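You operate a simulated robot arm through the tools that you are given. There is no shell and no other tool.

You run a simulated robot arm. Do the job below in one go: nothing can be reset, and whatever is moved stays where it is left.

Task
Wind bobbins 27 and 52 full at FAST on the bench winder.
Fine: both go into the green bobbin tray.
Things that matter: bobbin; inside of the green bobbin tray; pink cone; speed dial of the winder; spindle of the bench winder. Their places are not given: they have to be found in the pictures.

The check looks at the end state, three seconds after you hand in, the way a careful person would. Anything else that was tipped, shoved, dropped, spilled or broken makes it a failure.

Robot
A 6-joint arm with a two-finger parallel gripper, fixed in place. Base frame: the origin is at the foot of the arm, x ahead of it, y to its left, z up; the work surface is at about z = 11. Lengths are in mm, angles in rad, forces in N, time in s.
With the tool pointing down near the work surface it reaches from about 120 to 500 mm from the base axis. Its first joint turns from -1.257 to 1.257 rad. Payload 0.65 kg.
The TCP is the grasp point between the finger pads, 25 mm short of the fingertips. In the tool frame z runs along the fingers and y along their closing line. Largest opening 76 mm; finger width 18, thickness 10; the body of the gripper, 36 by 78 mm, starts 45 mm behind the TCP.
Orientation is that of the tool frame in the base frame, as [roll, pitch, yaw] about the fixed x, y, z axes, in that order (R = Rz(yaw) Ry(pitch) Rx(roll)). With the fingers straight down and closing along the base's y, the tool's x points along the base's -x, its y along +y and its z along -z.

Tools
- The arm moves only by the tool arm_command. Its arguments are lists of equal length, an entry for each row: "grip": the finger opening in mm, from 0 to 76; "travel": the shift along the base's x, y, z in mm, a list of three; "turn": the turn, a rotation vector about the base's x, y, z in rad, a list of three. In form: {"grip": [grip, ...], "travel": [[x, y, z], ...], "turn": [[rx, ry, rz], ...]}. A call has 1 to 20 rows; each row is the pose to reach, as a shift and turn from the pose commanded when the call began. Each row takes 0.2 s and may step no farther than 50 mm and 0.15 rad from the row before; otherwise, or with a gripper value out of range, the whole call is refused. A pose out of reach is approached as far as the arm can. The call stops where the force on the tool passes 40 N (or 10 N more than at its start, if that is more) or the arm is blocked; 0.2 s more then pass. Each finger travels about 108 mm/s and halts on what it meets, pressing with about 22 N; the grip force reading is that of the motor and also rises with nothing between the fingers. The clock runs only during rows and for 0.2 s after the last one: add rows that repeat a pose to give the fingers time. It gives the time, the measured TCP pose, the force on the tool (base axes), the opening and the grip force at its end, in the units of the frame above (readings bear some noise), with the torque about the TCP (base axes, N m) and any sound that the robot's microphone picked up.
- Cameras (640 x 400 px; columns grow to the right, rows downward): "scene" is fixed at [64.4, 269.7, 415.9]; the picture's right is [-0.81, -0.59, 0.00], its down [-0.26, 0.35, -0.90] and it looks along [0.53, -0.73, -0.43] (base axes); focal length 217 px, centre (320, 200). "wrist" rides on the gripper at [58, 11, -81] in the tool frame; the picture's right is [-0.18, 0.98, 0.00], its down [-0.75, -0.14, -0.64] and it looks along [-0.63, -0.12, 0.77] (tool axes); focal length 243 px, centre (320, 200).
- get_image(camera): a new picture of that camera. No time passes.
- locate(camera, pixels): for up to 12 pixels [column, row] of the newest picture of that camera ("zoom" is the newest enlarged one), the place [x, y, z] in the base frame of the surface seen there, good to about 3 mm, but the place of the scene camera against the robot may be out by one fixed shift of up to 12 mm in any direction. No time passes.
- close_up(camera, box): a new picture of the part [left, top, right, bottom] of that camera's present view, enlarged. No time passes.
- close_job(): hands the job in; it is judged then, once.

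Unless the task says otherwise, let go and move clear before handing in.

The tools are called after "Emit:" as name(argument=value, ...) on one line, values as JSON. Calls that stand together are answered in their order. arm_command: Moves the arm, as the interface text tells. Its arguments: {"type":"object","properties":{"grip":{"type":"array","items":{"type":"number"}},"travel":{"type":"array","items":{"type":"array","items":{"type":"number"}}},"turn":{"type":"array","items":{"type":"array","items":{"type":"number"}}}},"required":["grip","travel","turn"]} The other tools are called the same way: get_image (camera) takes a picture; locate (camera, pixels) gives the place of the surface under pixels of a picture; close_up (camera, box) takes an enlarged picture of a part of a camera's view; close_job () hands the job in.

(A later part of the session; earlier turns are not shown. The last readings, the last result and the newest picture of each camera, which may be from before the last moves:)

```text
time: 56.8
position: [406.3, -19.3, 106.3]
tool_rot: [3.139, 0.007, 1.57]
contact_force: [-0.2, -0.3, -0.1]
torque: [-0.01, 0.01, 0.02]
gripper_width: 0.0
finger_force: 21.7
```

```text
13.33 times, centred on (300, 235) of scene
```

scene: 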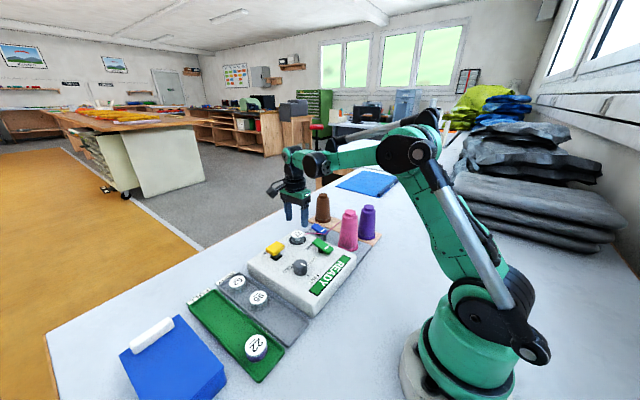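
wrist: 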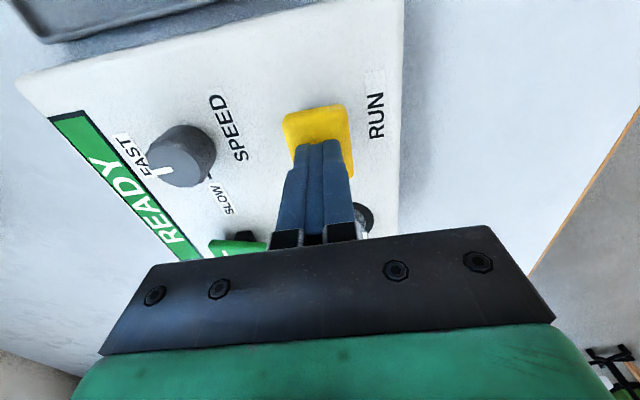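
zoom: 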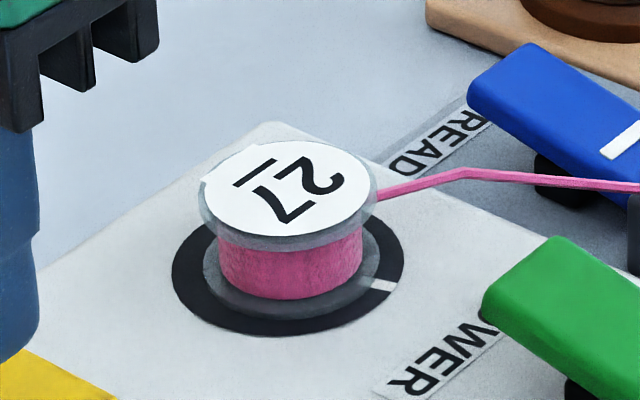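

The thread pack is at about 145 px against a 180 px flange, so it's close to full. I'll poll in shorter steps.

Emit:
arm_command(grip=[0, 0], travel=[[0, 0, 0], [0, 0, 0]], turn=[[0, 0, 0], [0, 0, 0]])

Emit:
close_up(camera="scene", box=[255, 215, 355, 305])

Emit:
close_up(camera="scene", box=[285, 220, 315, 250])

Emit:
close_up(camera="scene", box=[240, 325, 275, 365])

```text
time: 57.4
position: [404.6, -20.3, 105.3]
tool_rot: [3.141, 0.007, 1.572]
contact_force: [-0.7, 0.1, -0.2]
torque: [-0.01, -0.02, 0.01]
gripper_width: 0.0
finger_force: 22.0
```

```text
4.44 times, centred on (305, 260) of scene
```

zoom: 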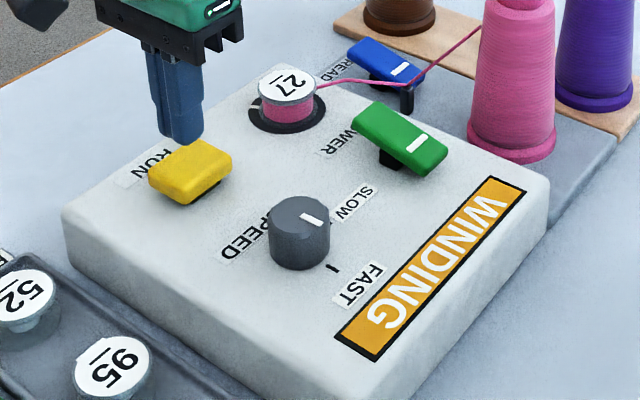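

```text
13.33 times, centred on (300, 235) of scene
```

zoom: 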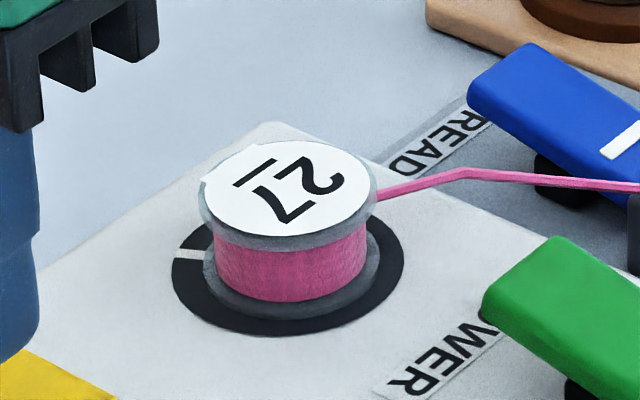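

```text
10.00 times, centred on (258, 345) of scene
```

zoom: 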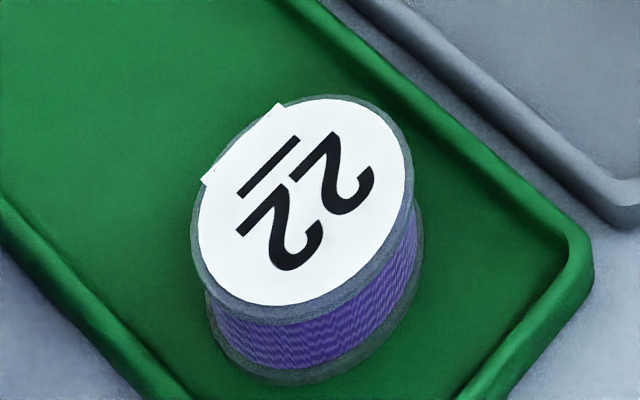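

The pack is now at about 152 px. The reference bobbin 22 is filled almost to its flange, so there's a little more to go.

Emit:
arm_command(grip=[0, 0], travel=[[0, 0, 0], [0, 0, 0]], turn=[[0, 0, 0], [0, 0, 0]])

Emit:
close_up(camera="scene", box=[255, 215, 355, 305])

Emit:
close_up(camera="scene", box=[285, 220, 315, 250])

```text
time: 58.0
position: [405.0, -20.6, 107.6]
tool_rot: [3.14, 0.006, 1.571]
contact_force: [-0.1, -0.6, -0.1]
torque: [0.0, 0.03, 0.04]
gripper_width: 0.1
finger_force: 22.2
```

```text
4.44 times, centred on (305, 260) of scene
```

zoom: 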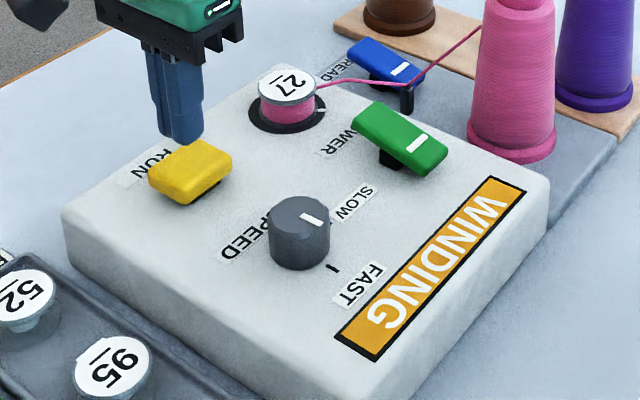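

```text
13.33 times, centred on (300, 235) of scene
```

zoom: 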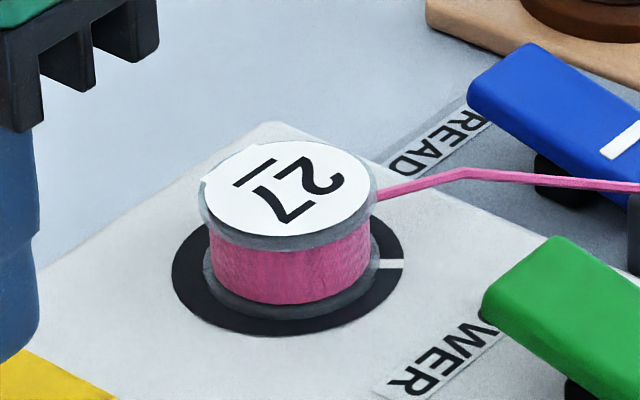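

Emit:
arm_command(grip=[0, 0], travel=[[0, 0, 0], [0, 0, 0]], turn=[[0, 0, 0], [0, 0, 0]])

Emit:
close_up(camera="scene", box=[255, 215, 355, 305])

Emit:
close_up(camera="scene", box=[285, 220, 315, 250])

```text
time: 58.6
position: [405.3, -20.2, 106.7]
tool_rot: [-3.139, 0.007, 1.571]
contact_force: [0.2, 0.5, 0.1]
torque: [0.04, 0.0, -0.02]
gripper_width: 0.0
finger_force: 22.4
```

```text
4.44 times, centred on (305, 260) of scene
```

zoom: 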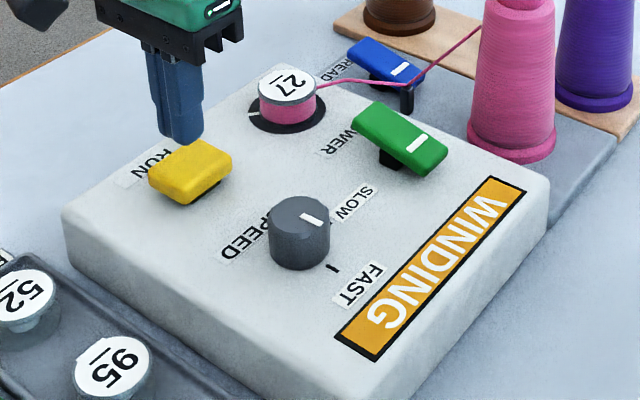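

```text
13.33 times, centred on (300, 235) of scene
```

zoom: 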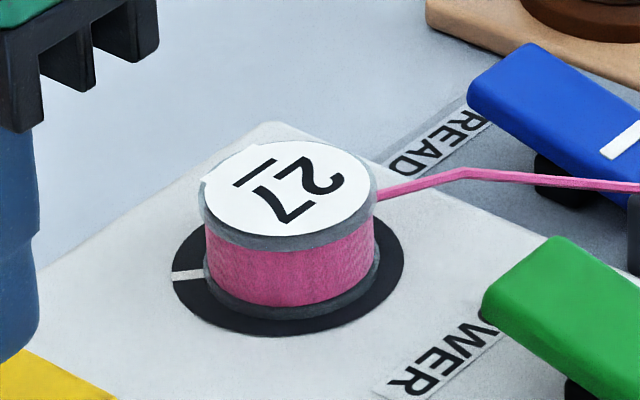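

The pack is about 168 px of a roughly 176 px flange, almost full. I'll take one more short poll.

Emit:
arm_command(grip=[0], travel=[[0, 0, -2]], turn=[[0, 0, 0]])

Emit:
close_up(camera="scene", box=[255, 215, 355, 305])

Emit:
close_up(camera="scene", box=[285, 220, 315, 250])

```text
time: 59.0
position: [405.0, -19.3, 105.6]
tool_rot: [3.139, 0.008, 1.571]
contact_force: [0.0, 0.6, -0.1]
torque: [0.05, -0.02, 0.02]
gripper_width: 0.1
finger_force: 22.4
```

```text
4.44 times, centred on (305, 260) of scene
```

zoom: 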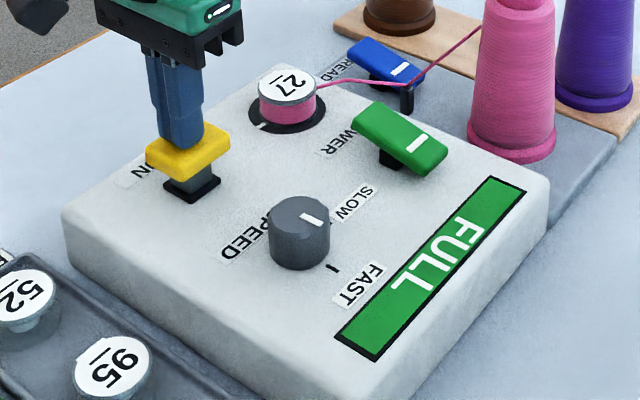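

```text
13.33 times, centred on (300, 235) of scene
```

zoom: 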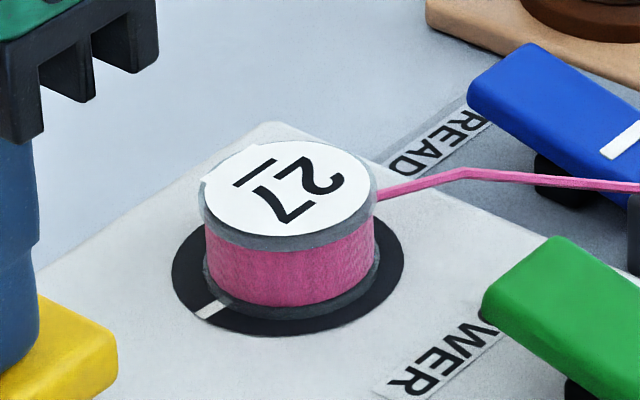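

The panel shows FULL and RUN has popped up. The thread still links the bobbin to the cone, so I'll rise and examine the blue THREAD lever before removing anything.

Emit:
arm_command(grip=[0, 0, 0, 0], travel=[[0, 0, 12], [0, 0, 30], [0, 10, 45], [0, 15, 50]], turn=[[0, 0, 0], [0, 0, 0], [0, 0, 0], [0, 0, 0]])

Emit:
close_up(camera="scene", box=[295, 210, 345, 260])

Emit:
close_up(camera="scene", box=[300, 180, 390, 260])

Emit:
get_image(camera="wrist")

```text
time: 60.0
position: [405.9, -4.9, 154.8]
tool_rot: [-3.141, 0.006, 1.57]
contact_force: [-0.3, 0.9, 0.7]
torque: [-0.01, -0.05, 0.02]
gripper_width: 0.0
finger_force: 21.9
```

```text
8.00 times, centred on (320, 235) of scene
```

zoom: 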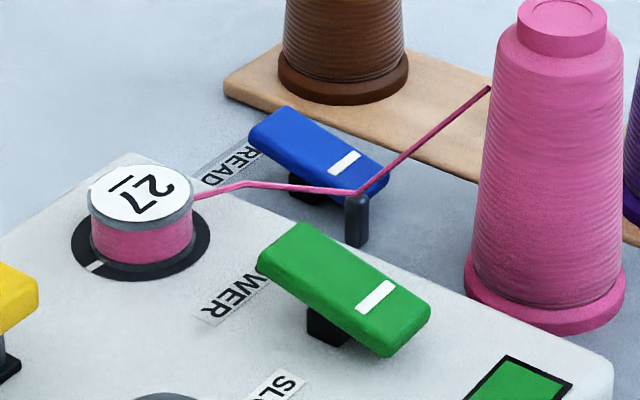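

```text
5.00 times, centred on (345, 220) of scene
```

zoom: 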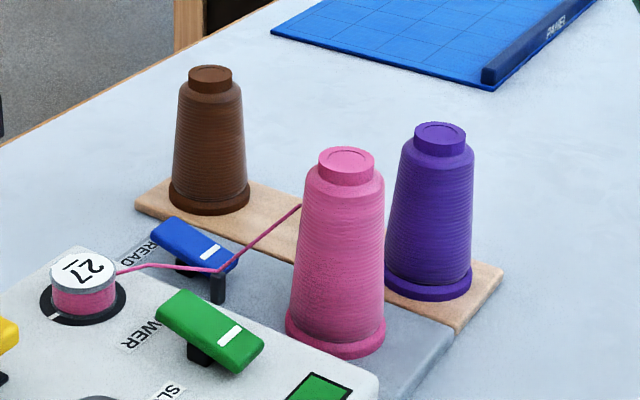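

```text
taken
```

wrist: 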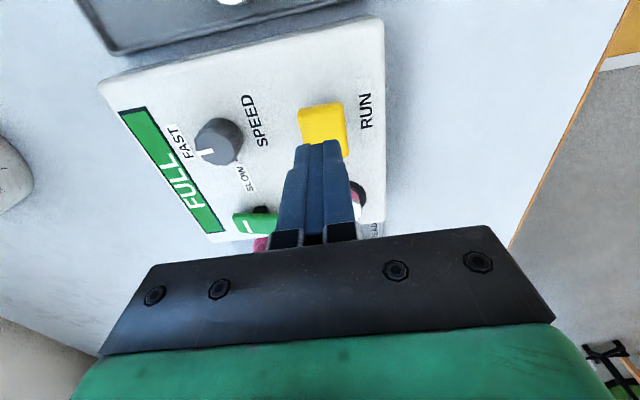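

The thread runs from the cone, round the small post beside the blue lever, to the bobbin. I'll open the gripper, turn the wrist back, and view the THREAD lever and its label up close from above.

Emit:
arm_command(grip=[0, 20, 40, 60, 76, 76, 76, 76, 76, 76, 76, 76, 76], travel=[[0, 0, 20], [0, 0, 40], [-5, -15, 45], [-11, -30, 45], [-17, -45, 45], [-24, -60, 45], [-31, -76, 45], [-38, -93, 45], [-46, -112, 45], [-54, -131, 45], [-62, -150, 45], [-70, -170, 45], [-76, -185, 45]], turn=[[0, 0, 0.06], [0, 0, 0.18], [0, 0, 0.31], [0, 0, 0.44], [0, 0, 0.57], [0, 0, 0.7], [0, 0, 0.83], [0, 0, 0.96], [0, 0, 1.09], [0, 0, 1.22], [0, 0, 1.35], [0, 0, 1.48], [0, 0, 1.571]])

Emit:
get_image(camera="wrist")

Emit:
get_image(camera="scene")

```text
time: 62.8
position: [329.5, -190.2, 198.2]
tool_rot: [3.141, 0.006, -3.139]
contact_force: [0.0, -0.7, 0.0]
torque: [0.01, -0.01, -0.02]
gripper_width: 76.0
finger_force: 0.1
```

```text
taken
```

wrist: 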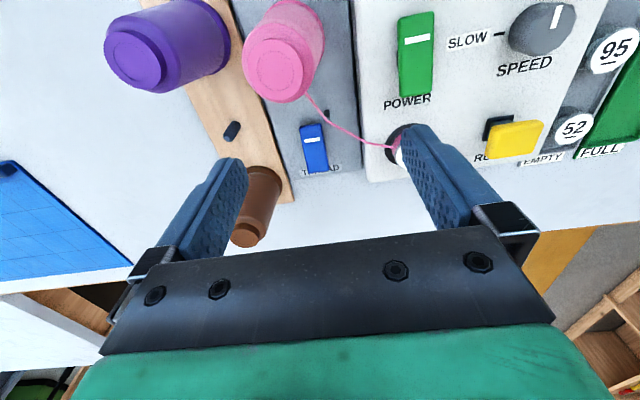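

```text
taken
```

scene: 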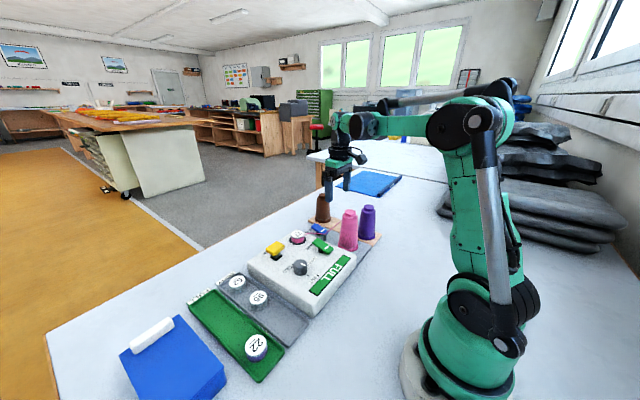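

Emit:
close_up(camera="wrist", box=[270, 80, 370, 180])

Emit:
close_up(camera="wrist", box=[200, 90, 300, 180])

Emit:
locate(camera="wrist", pixels=[[312, 130], [315, 165], [308, 128], [318, 128], [310, 170], [322, 168], [327, 116], [325, 113], [285, 75], [270, 20], [255, 205], [230, 130]])

```text
4.00 times, centred on (320, 130) of wrist
```

zoom: 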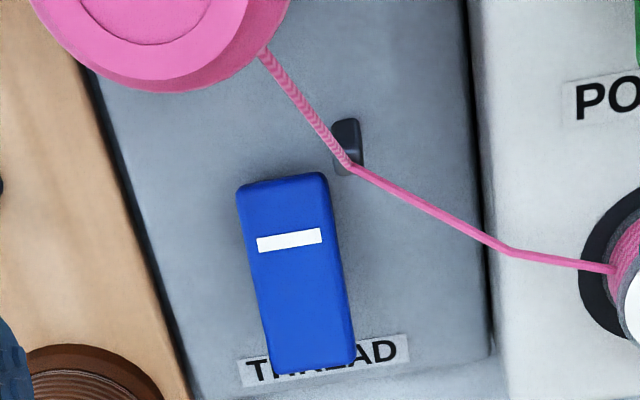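

```text
4.44 times, centred on (250, 135) of wrist
```

zoom: 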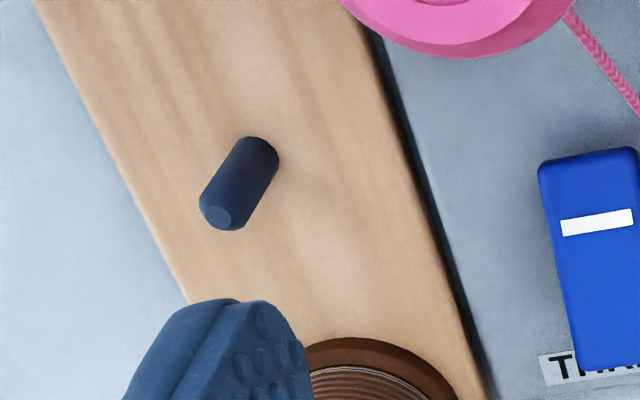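

```text
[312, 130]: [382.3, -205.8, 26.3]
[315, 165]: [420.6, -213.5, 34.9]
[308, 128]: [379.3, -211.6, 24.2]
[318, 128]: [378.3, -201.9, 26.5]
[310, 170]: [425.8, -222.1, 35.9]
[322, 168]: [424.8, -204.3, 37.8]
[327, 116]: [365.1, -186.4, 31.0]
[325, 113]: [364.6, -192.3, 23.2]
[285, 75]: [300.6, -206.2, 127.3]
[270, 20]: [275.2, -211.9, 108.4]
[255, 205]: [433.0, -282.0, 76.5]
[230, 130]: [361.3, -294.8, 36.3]
```

The THREAD rocker has its marked end (x≈380) down at z≈26 and its other end (x≈422) up at z≈36, like POWER. It's probably the thread cutter/holder, so I'll check the brown cone's clearance and then press its raised end.

Emit:
locate(camera="wrist", pixels=[[245, 238], [238, 225], [258, 235], [275, 190], [262, 172], [290, 200], [350, 185], [340, 80]])

Emit:
close_up(camera="scene", box=[300, 215, 340, 255])

```text
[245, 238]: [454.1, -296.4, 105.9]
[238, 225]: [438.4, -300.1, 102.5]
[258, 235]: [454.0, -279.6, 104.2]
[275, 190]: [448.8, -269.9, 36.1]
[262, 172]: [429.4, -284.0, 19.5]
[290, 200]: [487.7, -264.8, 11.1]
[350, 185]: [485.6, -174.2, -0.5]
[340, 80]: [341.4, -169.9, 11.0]
```

```text
10.00 times, centred on (320, 235) of scene
```

zoom: 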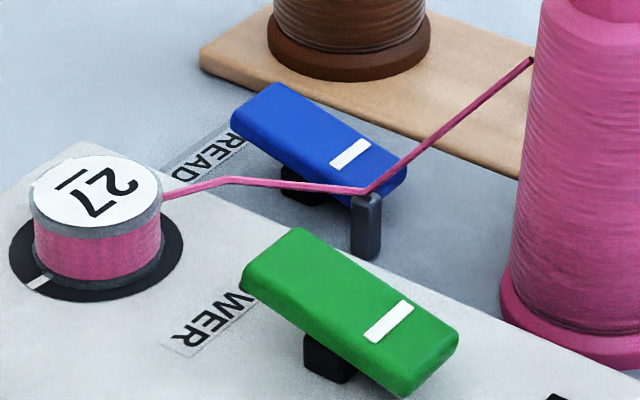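

The brown cone's top is at (449,-291), clear of the lever by a good margin. I'll turn the wrist so the body stays slim in y, close the fingers and hover above the lever's raised end at about (419,-212).

Emit:
arm_command(grip=[60, 40, 20, 0, 0, 0, 0, 0, 0, 0, 0, 0, 0, 0], travel=[[8, -2, 0], [16, -4, 0], [24, -6, 0], [32, -8, 0], [40, -10, 0], [48, -12, 0], [56, -14, 0], [64, -16, 0], [72, -18, 0], [80, -20, 0], [88, -22, -15], [89.5, -22, -45], [89.5, -22, -75], [89.5, -22, -90]], turn=[[0, 0, -0.14], [0, 0, -0.28], [0, 0, -0.42], [0, 0, -0.56], [0, 0, -0.7], [0, 0, -0.84], [0, 0, -0.98], [0, 0, -1.12], [0, 0, -1.26], [0, 0, -1.4], [0, 0, -1.54], [0, 0, -1.571], [0, 0, -1.571], [0, 0, -1.571]])

Emit:
get_image(camera="wrist")

Emit:
close_up(camera="scene", box=[280, 180, 360, 260])

```text
time: 65.8
position: [421.0, -211.9, 107.4]
tool_rot: [3.141, 0.008, 1.572]
contact_force: [0.3, 0.2, -0.5]
torque: [0.01, 0.02, 0.0]
gripper_width: 0.0
finger_force: 21.8
```

```text
taken
```

wrist: 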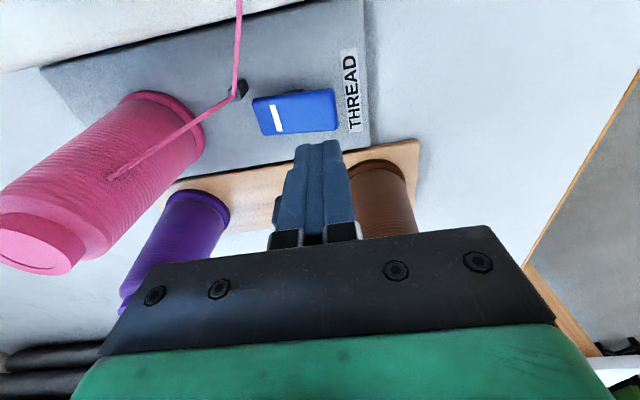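

```text
5.00 times, centred on (320, 220) of scene
```

zoom: 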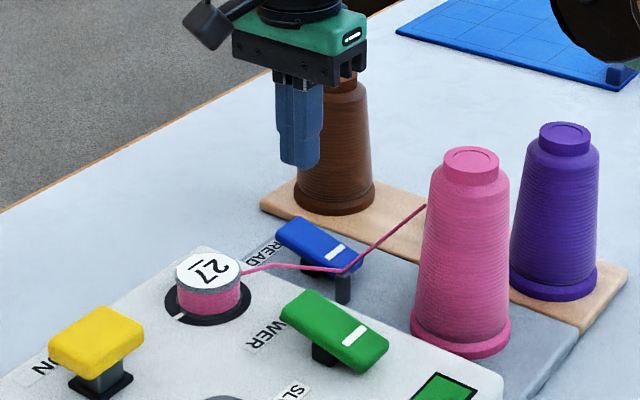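

The tool axis falls on the lever about 11 mm in from its raised (+x) end, clear of the thread. I'll descend and press.

Emit:
arm_command(grip=[0, 0, 0, 0, 0, 0, 0, 0, 0], travel=[[0, 0, -15], [0, 0, -30], [0, 0, -38], [0, 0, -42], [0, 0, -44], [0, 0, -46], [0, 0, -48], [0, 0, -50], [0, 0, -52]], turn=[[0, 0, 0], [0, 0, 0], [0, 0, 0], [0, 0, 0], [0, 0, 0], [0, 0, 0], [0, 0, 0], [0, 0, 0], [0, 0, 0]])

Emit:
close_up(camera="scene", box=[280, 180, 360, 260])

Emit:
get_image(camera="wrist")

```text
time: 67.8
position: [419.3, -213.0, 58.0]
tool_rot: [3.14, 0.008, 1.57]
contact_force: [2.7, -1.5, 5.7]
torque: [-0.04, -0.03, 0.01]
gripper_width: 0.1
finger_force: 22.4
```

```text
5.00 times, centred on (320, 220) of scene
```

zoom: 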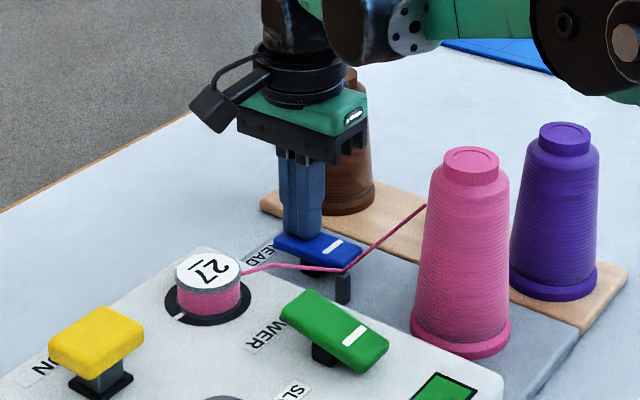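

```text
taken
```

wrist: 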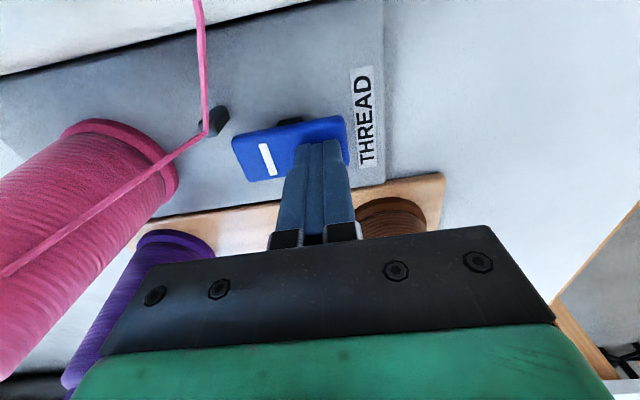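

The lever is about level now under 5.7 N. I'll press further to complete its throw.

Emit:
arm_command(grip=[0, 0, 0, 0, 0], travel=[[0, 0, -2], [0, 0, -4], [0, 0, -5.5], [0, 0, -7], [0, 0, -8]], turn=[[0, 0, 0], [0, 0, 0], [0, 0, 0], [0, 0, 0], [0, 0, 0]])

Emit:
close_up(camera="scene", box=[280, 180, 360, 260])

Emit:
get_image(camera="wrist")

```text
time: 68.3
position: [421.0, -211.0, 56.1]
tool_rot: [3.135, 0.008, 1.572]
contact_force: [3.4, -0.8, 15.4]
torque: [0.03, 0.1, 0.0]
gripper_width: 0.2
finger_force: 22.2
stopped in row 2: the force on the tool passed its limit at 48 N (the readings are from after the stop); the commanded pose is now the measured one
```

```text
5.00 times, centred on (320, 220) of scene
```

zoom: 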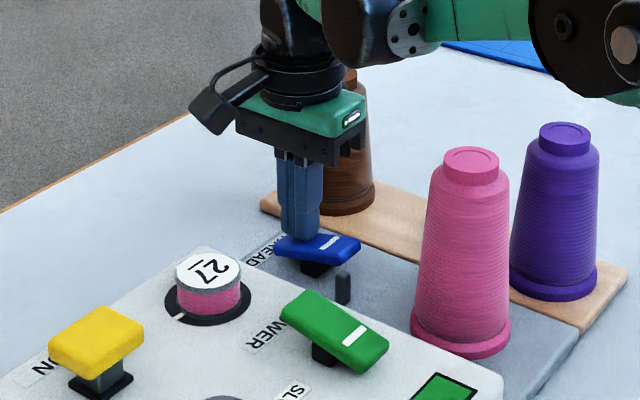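

```text
taken
```

wrist: 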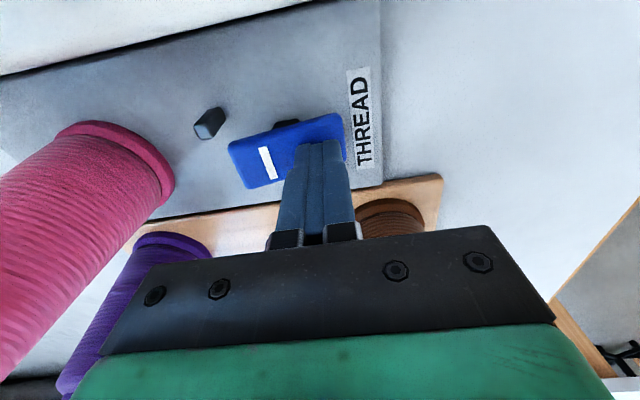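

The lever flipped and the thread is gone, so bobbin 27 is free of the cone. I'll lift off and look around.

Emit:
arm_command(grip=[0, 0, 0, 0, 0], travel=[[0, 0, 8], [0, 0, 25], [0, 0, 50], [0, 10, 80], [0, 20, 95]], turn=[[0, 0, 0], [0, 0, 0], [0, 0, 0], [0, 0, 0], [0, 0, 0]])

Emit:
close_up(camera="scene", box=[250, 190, 370, 310])

Emit:
get_image(camera="wrist")

```text
time: 69.5
position: [420.7, -192.2, 151.5]
tool_rot: [3.134, 0.01, 1.573]
contact_force: [-0.9, 0.6, -0.4]
torque: [0.0, 0.0, -0.04]
gripper_width: 0.0
finger_force: 21.6
```

```text
3.33 times, centred on (310, 250) of scene
```

zoom: 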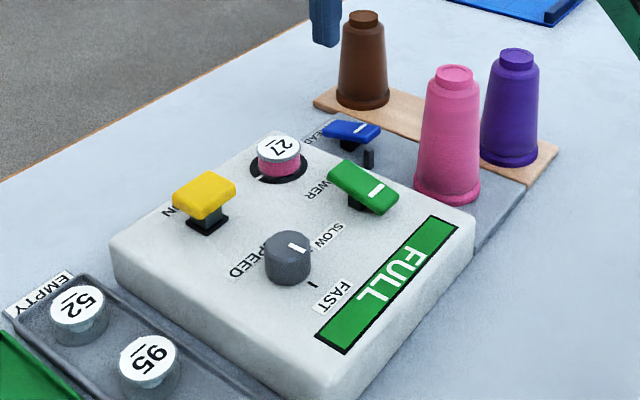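

```text
taken
```

wrist: 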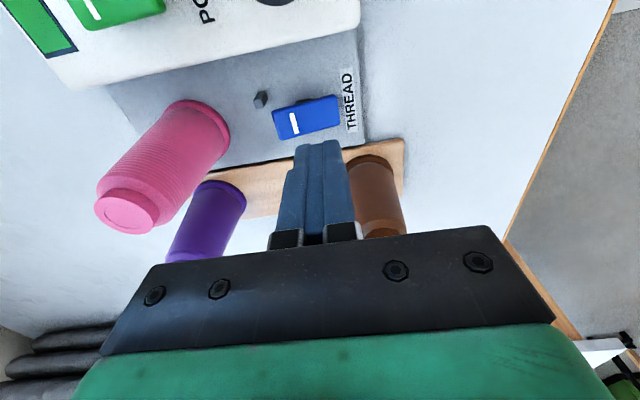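

The lever stays flipped and the panel still shows FULL. I'll open to 46 and hover over bobbin 27 on the spindle.

Emit:
arm_command(grip=[10, 25, 46, 46, 46, 46, 46], travel=[[-3, 15, 0], [-6, 35, 0], [-9, 55, 0], [-12, 75, 0], [-12.2, 82.5, -8], [-12.2, 82.5, -18], [-12.2, 82.5, -20]], turn=[[0, 0, 0], [0, 0, 0], [0, 0, 0], [0, 0, 0], [0, 0, 0], [0, 0, 0], [0, 0, 0]])

Emit:
get_image(camera="wrist")

Emit:
close_up(camera="wrist", box=[260, 70, 380, 190])

```text
time: 71.1
position: [408.8, -110.0, 131.6]
tool_rot: [3.134, 0.01, 1.574]
contact_force: [0.6, 0.2, 0.8]
torque: [-0.01, 0.02, 0.04]
gripper_width: 46.1
finger_force: 0.1
```

```text
taken
```

wrist: 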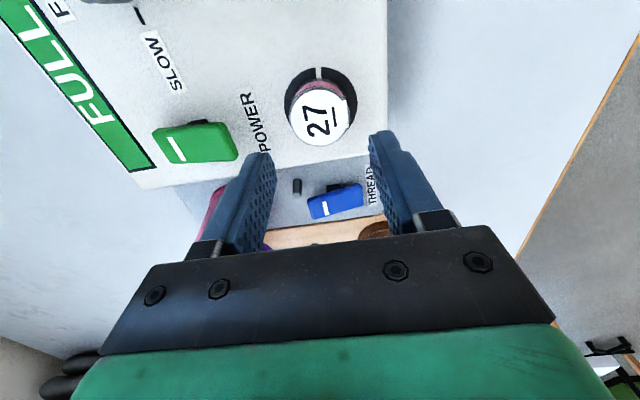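

```text
3.33 times, centred on (320, 130) of wrist
```

zoom: 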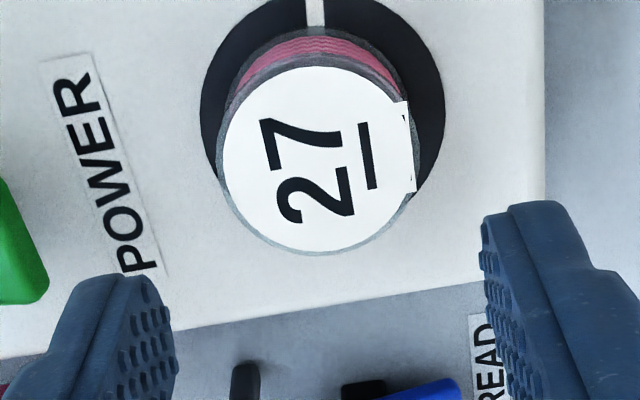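

Bobbin 27 is on the tool axis to within about 1 mm. I'll descend around it, close and read the grip.

Emit:
arm_command(grip=[46, 46, 46, 46, 46, 46, 30, 15, 15, 15], travel=[[0, 0.5, -15], [0, 0.5, -30], [0, 0.5, -42], [0, 0.5, -50], [0, 0.5, -55], [0, 0.5, -58.5], [0, 0.5, -58.5], [0, 0.5, -58.5], [0, 0.5, -58.5], [0, 0.5, -58.5]], turn=[[0, 0, 0], [0, 0, 0], [0, 0, 0], [0, 0, 0], [0, 0, 0], [0, 0, 0], [0, 0, 0], [0, 0, 0], [0, 0, 0], [0, 0, 0]])

Emit:
close_up(camera="wrist", box=[240, 90, 400, 230])

Emit:
close_up(camera="scene", box=[275, 210, 325, 260])

```text
time: 73.3
position: [408.9, -109.0, 73.1]
tool_rot: [3.134, 0.008, 1.573]
contact_force: [-0.4, 0.7, 2.6]
torque: [0.02, 0.07, -0.04]
gripper_width: 36.8
finger_force: 21.4
```

```text
2.86 times, centred on (320, 160) of wrist
```

zoom: 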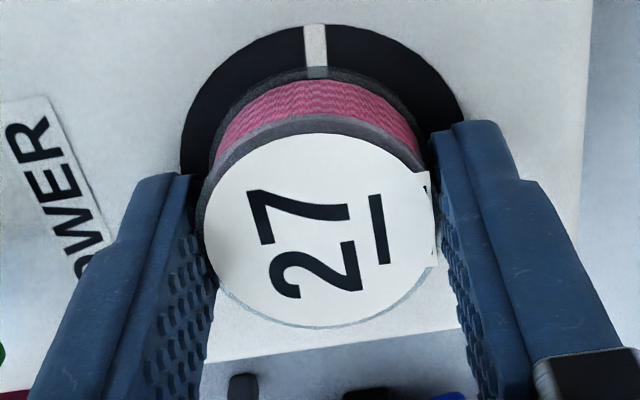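

```text
8.00 times, centred on (300, 235) of scene
```

zoom: 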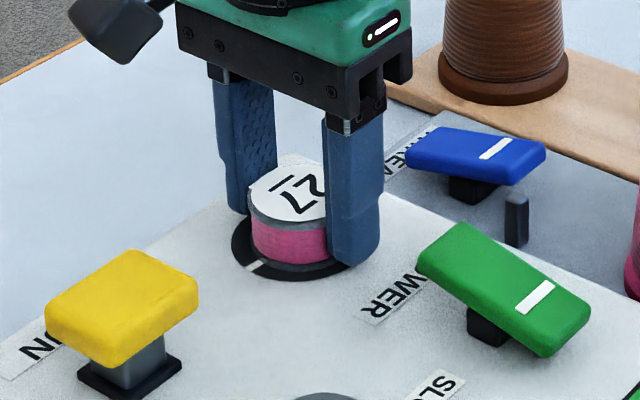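

The bobbin is gripped at 36.8 mm with 21 N. I'll lift straight up slowly off the pin.

Emit:
arm_command(grip=[15, 15, 15, 15, 15, 15, 15, 15, 15, 15], travel=[[0, 0, 2], [0, 0, 4], [0, 0, 7], [0, 0, 10], [0, 0, 14], [0, 0, 18], [0, 0, 23], [0, 0, 28], [0, 0, 34], [0, 0, 40]], turn=[[0, 0, 0], [0, 0, 0], [0, 0, 0], [0, 0, 0], [0, 0, 0], [0, 0, 0], [0, 0, 0], [0, 0, 0], [0, 0, 0], [0, 0, 0]])

Emit:
close_up(camera="scene", box=[250, 190, 370, 310])

Emit:
close_up(camera="wrist", box=[240, 90, 400, 230])

```text
time: 75.5
position: [408.0, -109.4, 112.3]
tool_rot: [3.134, 0.008, 1.573]
contact_force: [-0.1, 1.7, 0.1]
torque: [0.03, 0.01, 0.02]
gripper_width: 36.6
finger_force: 22.3
```

```text
3.33 times, centred on (310, 250) of scene
```

zoom: 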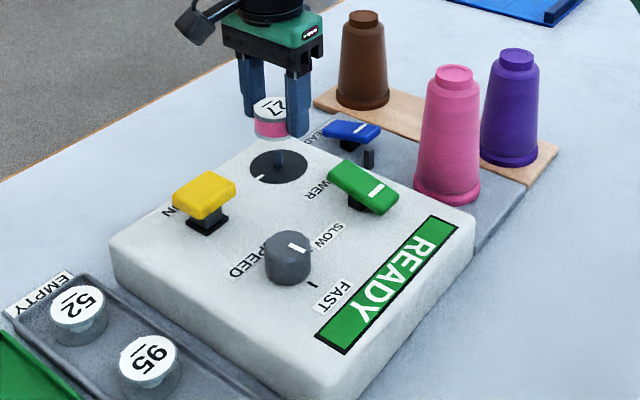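

```text
2.86 times, centred on (320, 160) of wrist
```

zoom: 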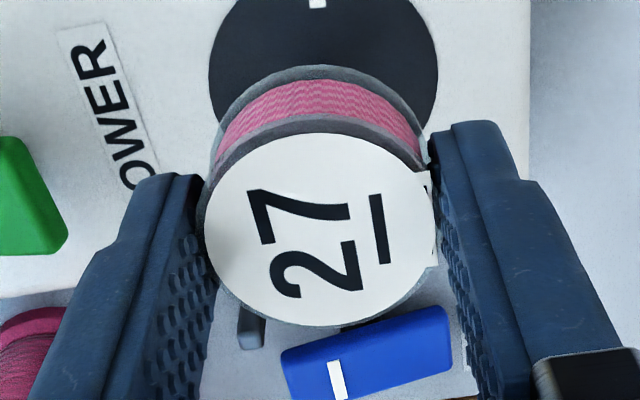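

Bobbin 27 came off cleanly wound full and the panel is back to READY. I'll carry it at about z=140 over to the green tray, toward (409,145).

Emit:
arm_command(grip=[15, 15, 15, 15, 15, 15, 15, 15, 15, 15, 15, 15, 15, 15, 15, 15, 15, 15, 15, 15], travel=[[0, 2, 8], [0, 8, 17], [0, 18, 26], [0, 30, 28], [0, 44, 28], [0, 59, 28], [0, 74, 28], [0, 89, 28], [0, 104, 28], [0, 119, 28], [0, 134, 28], [0, 149, 28], [0, 164, 28], [0, 179, 28], [0, 194, 28], [0, 208, 28], [0, 222, 28], [0, 235, 28], [0, 246, 28], [0, 254, 28]], turn=[[0, 0, 0], [0, 0, 0], [0, 0, 0], [0, 0, 0], [0, 0, 0], [0, 0, 0], [0, 0, 0], [0, 0, 0], [0, 0, 0], [0, 0, 0], [0, 0, 0], [0, 0, 0], [0, 0, 0], [0, 0, 0], [0, 0, 0], [0, 0, 0], [0, 0, 0], [0, 0, 0], [0, 0, 0], [0, 0, 0]])

Emit:
get_image(camera="wrist")

Emit:
get_image(camera="scene")

```text
time: 79.7
position: [407.9, 144.0, 141.0]
tool_rot: [3.134, 0.008, 1.571]
contact_force: [0.2, -0.5, -0.4]
torque: [0.0, -0.01, 0.0]
gripper_width: 36.8
finger_force: 21.7
```

```text
taken
```

wrist: 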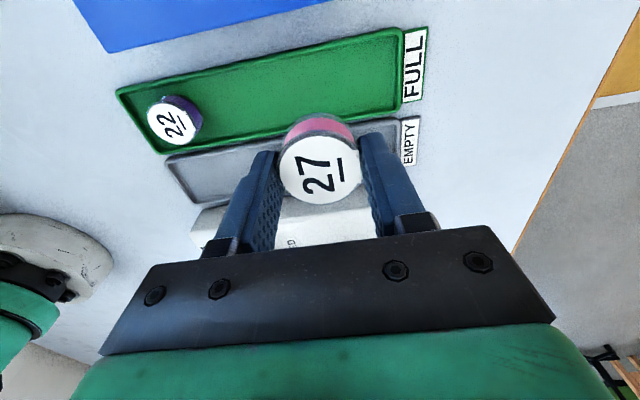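

```text
taken
```

scene: 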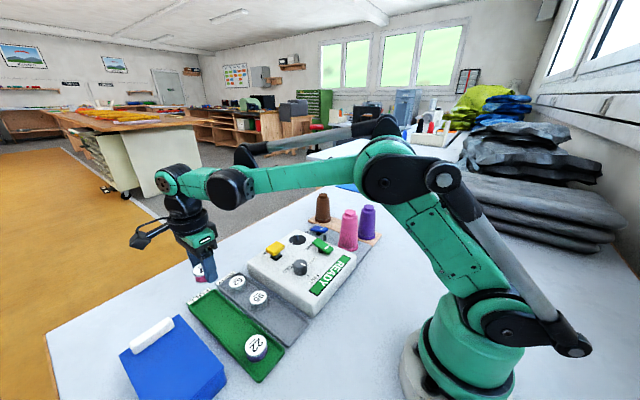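

Emit:
locate(camera="wrist", pixels=[[300, 48], [300, 54], [290, 118], [270, 128], [400, 32], [398, 60], [388, 100], [392, 108], [350, 75], [172, 118], [355, 38], [355, 45]])

Emit:
close_up(camera="wrist", box=[240, 20, 440, 150])

```text
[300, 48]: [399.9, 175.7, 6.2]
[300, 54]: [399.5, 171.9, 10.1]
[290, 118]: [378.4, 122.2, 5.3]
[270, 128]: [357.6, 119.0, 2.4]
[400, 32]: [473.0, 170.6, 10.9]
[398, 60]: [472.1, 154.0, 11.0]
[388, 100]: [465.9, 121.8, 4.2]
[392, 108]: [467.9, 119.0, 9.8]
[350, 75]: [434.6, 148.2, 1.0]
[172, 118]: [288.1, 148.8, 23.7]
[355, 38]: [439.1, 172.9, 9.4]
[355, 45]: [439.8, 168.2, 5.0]
```

```text
3.08 times, centred on (340, 85) of wrist
```

zoom: 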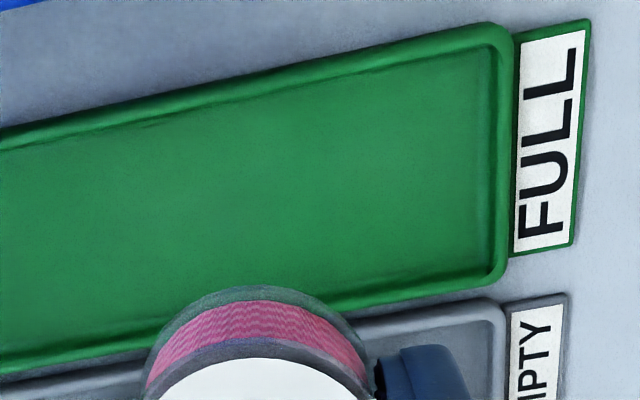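

The tray interior spans y≈120–168 here, so the centre is at about 144.5. I'll shift +1 in y and lower the bobbin to just above the floor.

Emit:
arm_command(grip=[15, 15, 15, 15, 15, 15, 15, 15, 15, 15, 15, 15, 15], travel=[[0, 1, -5], [0, 1, -15], [0, 1, -27], [0, 1, -39], [0, 1, -51], [0, 1, -63], [0, 1, -75], [0, 1, -86], [0, 1, -94], [0, 1, -100], [0, 1, -104], [0, 1, -107], [0, 1, -109]], turn=[[0, 0, 0], [0, 0, 0], [0, 0, 0], [0, 0, 0], [0, 0, 0], [0, 0, 0], [0, 0, 0], [0, 0, 0], [0, 0, 0], [0, 0, 0], [0, 0, 0], [0, 0, 0], [0, 0, 0]])

Emit:
get_image(camera="wrist")

Emit:
close_up(camera="scene", box=[160, 240, 280, 350])

```text
time: 82.5
position: [408.9, 146.3, 32.9]
tool_rot: [3.134, 0.009, 1.57]
contact_force: [1.1, -1.2, 16.7]
torque: [-0.04, 0.2, 0.01]
gripper_width: 36.5
finger_force: 22.0
```

```text
taken
```

wrist: 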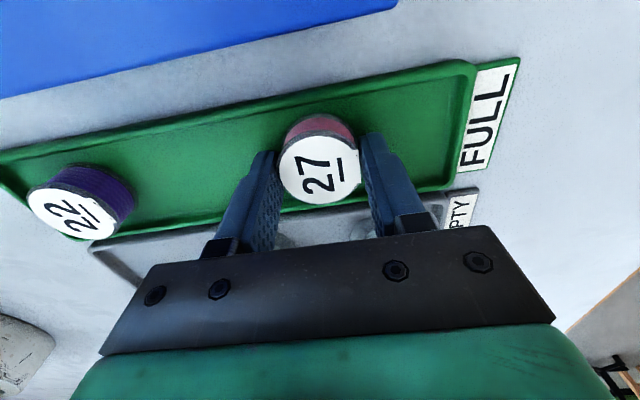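

```text
3.64 times, centred on (220, 295) of scene
```

zoom: 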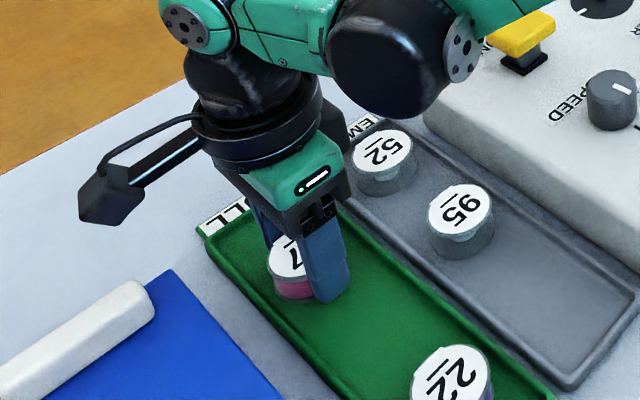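

An upward 16.7 N shows the bobbin is already on the tray floor. I'll ease up 1 mm, open, and rise clear.

Emit:
arm_command(grip=[15, 42, 46, 46, 46, 46, 46, 46, 46], travel=[[0, 0, 0.7], [0, 0, 0.7], [0, 0, 0.7], [0, 0, 0.7], [0, 0, 8], [0, 0, 22], [0, 0, 40], [0, 0, 65], [0, 0, 90]], turn=[[0, 0, 0], [0, 0, 0], [0, 0, 0], [0, 0, 0], [0, 0, 0], [0, 0, 0], [0, 0, 0], [0, 0, 0], [0, 0, 0]])

Emit:
get_image(camera="wrist")

Emit:
close_up(camera="scene", box=[160, 240, 280, 350])

```text
time: 84.5
position: [409.3, 143.9, 123.0]
tool_rot: [3.137, 0.008, 1.57]
contact_force: [-0.1, -0.6, -0.4]
torque: [-0.01, 0.03, 0.01]
gripper_width: 45.8
finger_force: 0.1
```

```text
taken
```

wrist: 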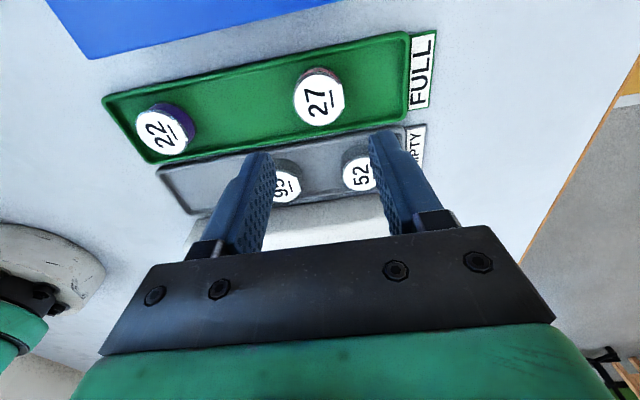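

```text
3.64 times, centred on (220, 295) of scene
```

zoom: 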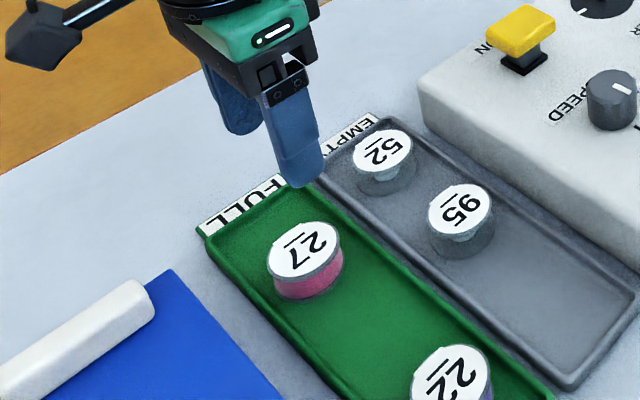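

Bobbin 27 stands in the green tray, wound pink. Now for bobbin 52: I'll turn the wrist back to close along y and hover over it near (436,79).

Emit:
arm_command(grip=[46, 46, 46, 46, 46, 46, 46, 46, 46, 46, 46, 46, 46], travel=[[2, -5, 0], [4, -11, 0], [7, -17, 0], [9, -23, 0], [12, -29, 0], [14, -35, 0], [17, -41, 0], [19, -47, 0], [22, -53, 0], [24, -59, 0], [27, -65, 0], [27, -65, -12], [27, -65, -15]], turn=[[0, 0, 0.14], [0, 0, 0.28], [0, 0, 0.42], [0, 0, 0.56], [0, 0, 0.7], [0, 0, 0.84], [0, 0, 0.98], [0, 0, 1.12], [0, 0, 1.26], [0, 0, 1.4], [0, 0, 1.54], [0, 0, 1.571], [0, 0, 1.571]])

Emit:
get_image(camera="wrist")

Emit:
close_up(camera="wrist", box=[260, 60, 380, 180])

```text
time: 87.3
position: [434.4, 80.6, 105.7]
tool_rot: [3.134, 0.007, -3.14]
contact_force: [0.0, 0.5, -0.3]
torque: [-0.02, -0.03, 0.01]
gripper_width: 46.1
finger_force: 0.1
```

```text
taken
```

wrist: 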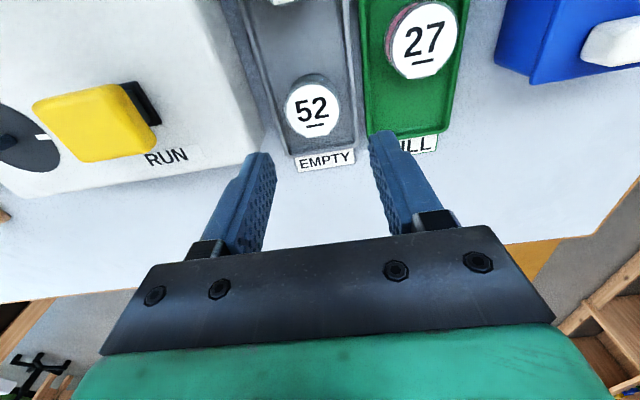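

```text
3.33 times, centred on (320, 120) of wrist
```

zoom: 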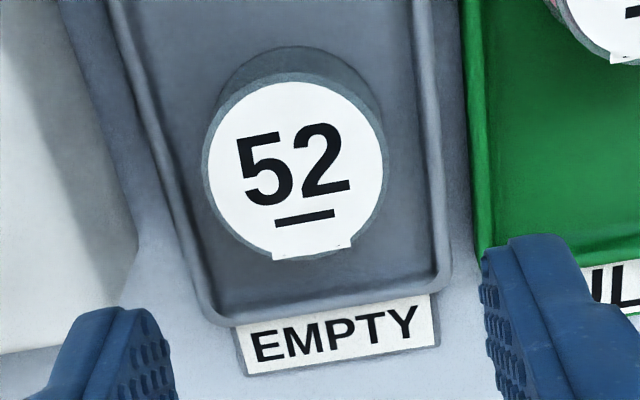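

Bobbin 52 lies about 4.5 mm to -y of the tool axis (px col 313 against 319.5). I'll shift, descend with the tips above the rim, and squeeze along y to centre it.

Emit:
arm_command(grip=[46, 46, 46, 46, 46, 46, 46, 38, 30, 30, 30], travel=[[-0.5, -4.5, 0], [-0.5, -4.5, -15], [-0.5, -4.5, -30], [-0.5, -4.5, -44], [-0.5, -4.5, -55], [-0.5, -4.5, -62], [-0.5, -4.5, -66.5], [-0.5, -4.5, -66.5], [-0.5, -4.5, -66.5], [-0.5, -4.5, -66.5], [-0.5, -4.5, -66.5]], turn=[[0, 0, 0], [0, 0, 0], [0, 0, 0], [0, 0, 0], [0, 0, 0], [0, 0, 0], [0, 0, 0], [0, 0, 0], [0, 0, 0], [0, 0, 0], [0, 0, 0]])

Emit:
close_up(camera="wrist", box=[240, 90, 400, 230])

Emit:
close_up(camera="scene", box=[180, 220, 320, 340])

```text
time: 89.7
position: [434.9, 75.9, 40.1]
tool_rot: [3.134, 0.009, -3.14]
contact_force: [0.7, 0.5, 0.0]
torque: [0.02, 0.01, 0.05]
gripper_width: 36.6
finger_force: 22.1
```

```text
2.86 times, centred on (320, 160) of wrist
```

zoom: 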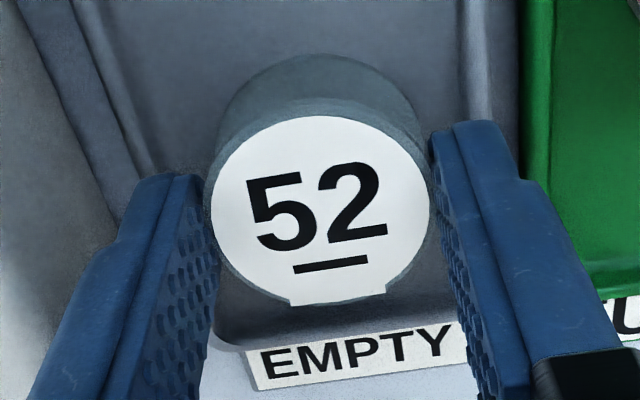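

```text
3.33 times, centred on (250, 280) of scene
```

zoom: 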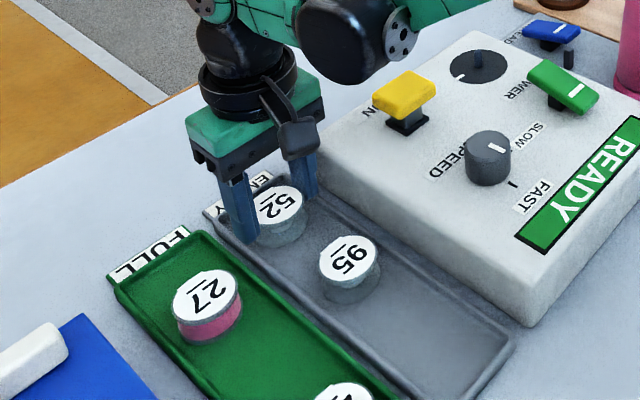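

Bobbin 52 is centred in y. Before picking it up I'll restore the THREAD lever to its original state, so I'll open, rise, turn the wrist and go to above the lever's marked end.

Emit:
arm_command(grip=[46, 46, 46, 46, 46, 30, 10, 0, 0, 0, 0, 0, 0, 0, 0, 0, 0, 0, 0, 0], travel=[[0, 0, 0], [0, 0, 0], [0, 0, 20], [0, 0, 50], [0, 0, 85], [0, -10, 110], [-3, -30, 110], [-7, -51, 110], [-11, -72, 110], [-15, -93, 110], [-19, -114, 110], [-23, -135, 110], [-27, -156, 110], [-31, -177, 110], [-35, -198, 110], [-39, -219, 110], [-43, -240, 110], [-47, -261, 110], [-50, -278, 110], [-51, -283.5, 110]], turn=[[0, 0, 0], [0, 0, 0], [0, 0, 0], [0, 0, 0], [0, 0, -0.06], [0, 0, -0.17], [0, 0, -0.28], [0, 0, -0.39], [0, 0, -0.5], [0, 0, -0.61], [0, 0, -0.72], [0, 0, -0.83], [0, 0, -0.94], [0, 0, -1.05], [0, 0, -1.16], [0, 0, -1.27], [0, 0, -1.38], [0, 0, -1.48], [0, 0, -1.55], [0, 0, -1.571]])

Emit:
get_image(camera="wrist")

Emit:
close_up(camera="scene", box=[270, 160, 370, 260])

```text
time: 93.9
position: [382.8, -208.2, 149.6]
tool_rot: [3.136, 0.01, 1.571]
contact_force: [-0.7, -0.2, 0.2]
torque: [-0.02, 0.01, 0.01]
gripper_width: 0.0
finger_force: 21.8
```

```text
taken
```

wrist: 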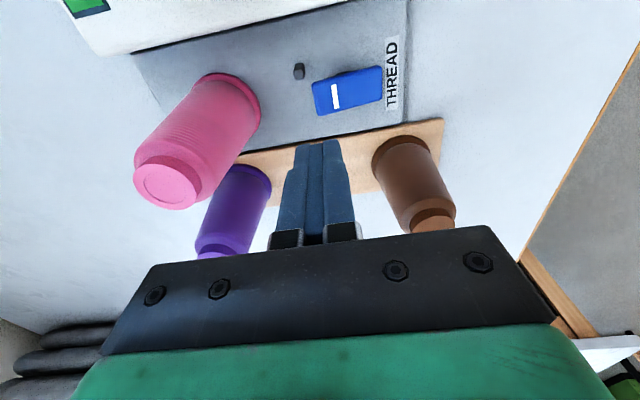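

```text
4.00 times, centred on (320, 210) of scene
```

zoom: 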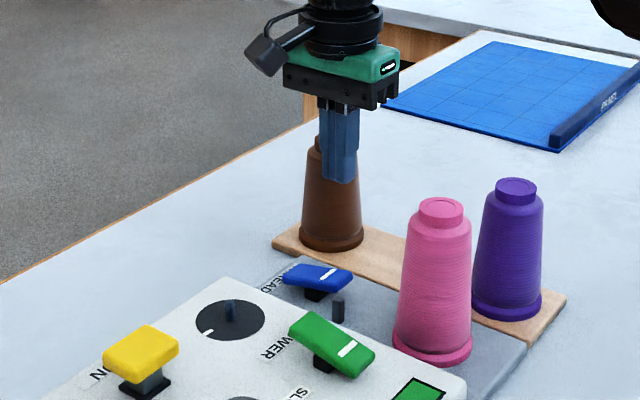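

The tool axis is near the lever's marked end (wrist 319,97), about 5 mm from its tip. I'll shift +3.5 mm in x and descend to press it down.

Emit:
arm_command(grip=[0, 0, 0, 0, 0, 0, 0, 0, 0], travel=[[3.5, 0, -15], [3.5, 0, -35], [3.5, 0, -55], [3.5, 0, -70], [3.5, 0, -78], [3.5, 0, -83], [3.5, 0, -86], [3.5, 0, -89], [3.5, 0, -91]], turn=[[0, 0, 0], [0, 0, 0], [0, 0, 0], [0, 0, 0], [0, 0, 0], [0, 0, 0], [0, 0, 0], [0, 0, 0], [0, 0, 0]])

Emit:
close_up(camera="scene", box=[280, 180, 360, 260])

Emit:
get_image(camera="wrist")

```text
time: 95.9
position: [386.8, -208.1, 59.2]
tool_rot: [3.136, 0.01, 1.573]
contact_force: [-0.1, 0.1, -0.4]
torque: [-0.02, 0.0, 0.02]
gripper_width: 0.1
finger_force: 21.7
```

```text
5.00 times, centred on (320, 220) of scene
```

zoom: 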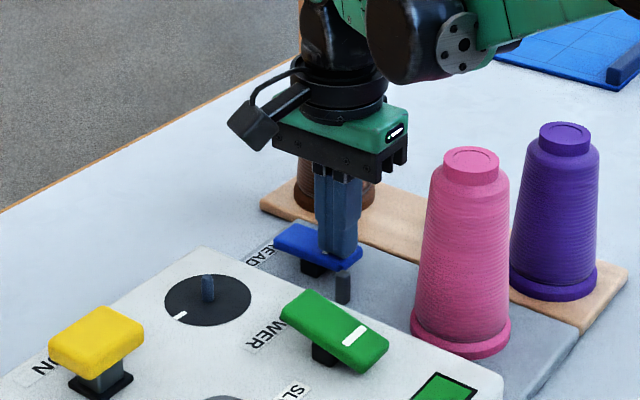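

```text
taken
```

wrist: 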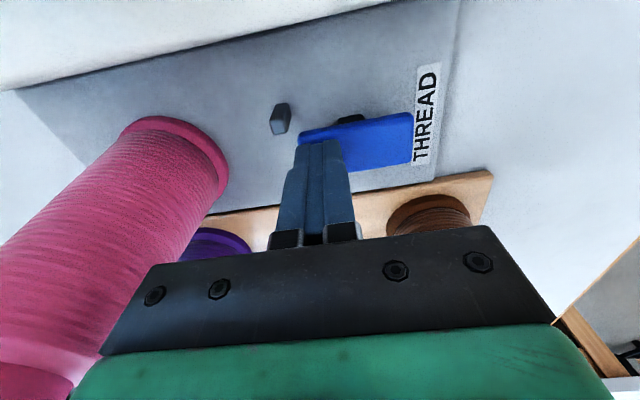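

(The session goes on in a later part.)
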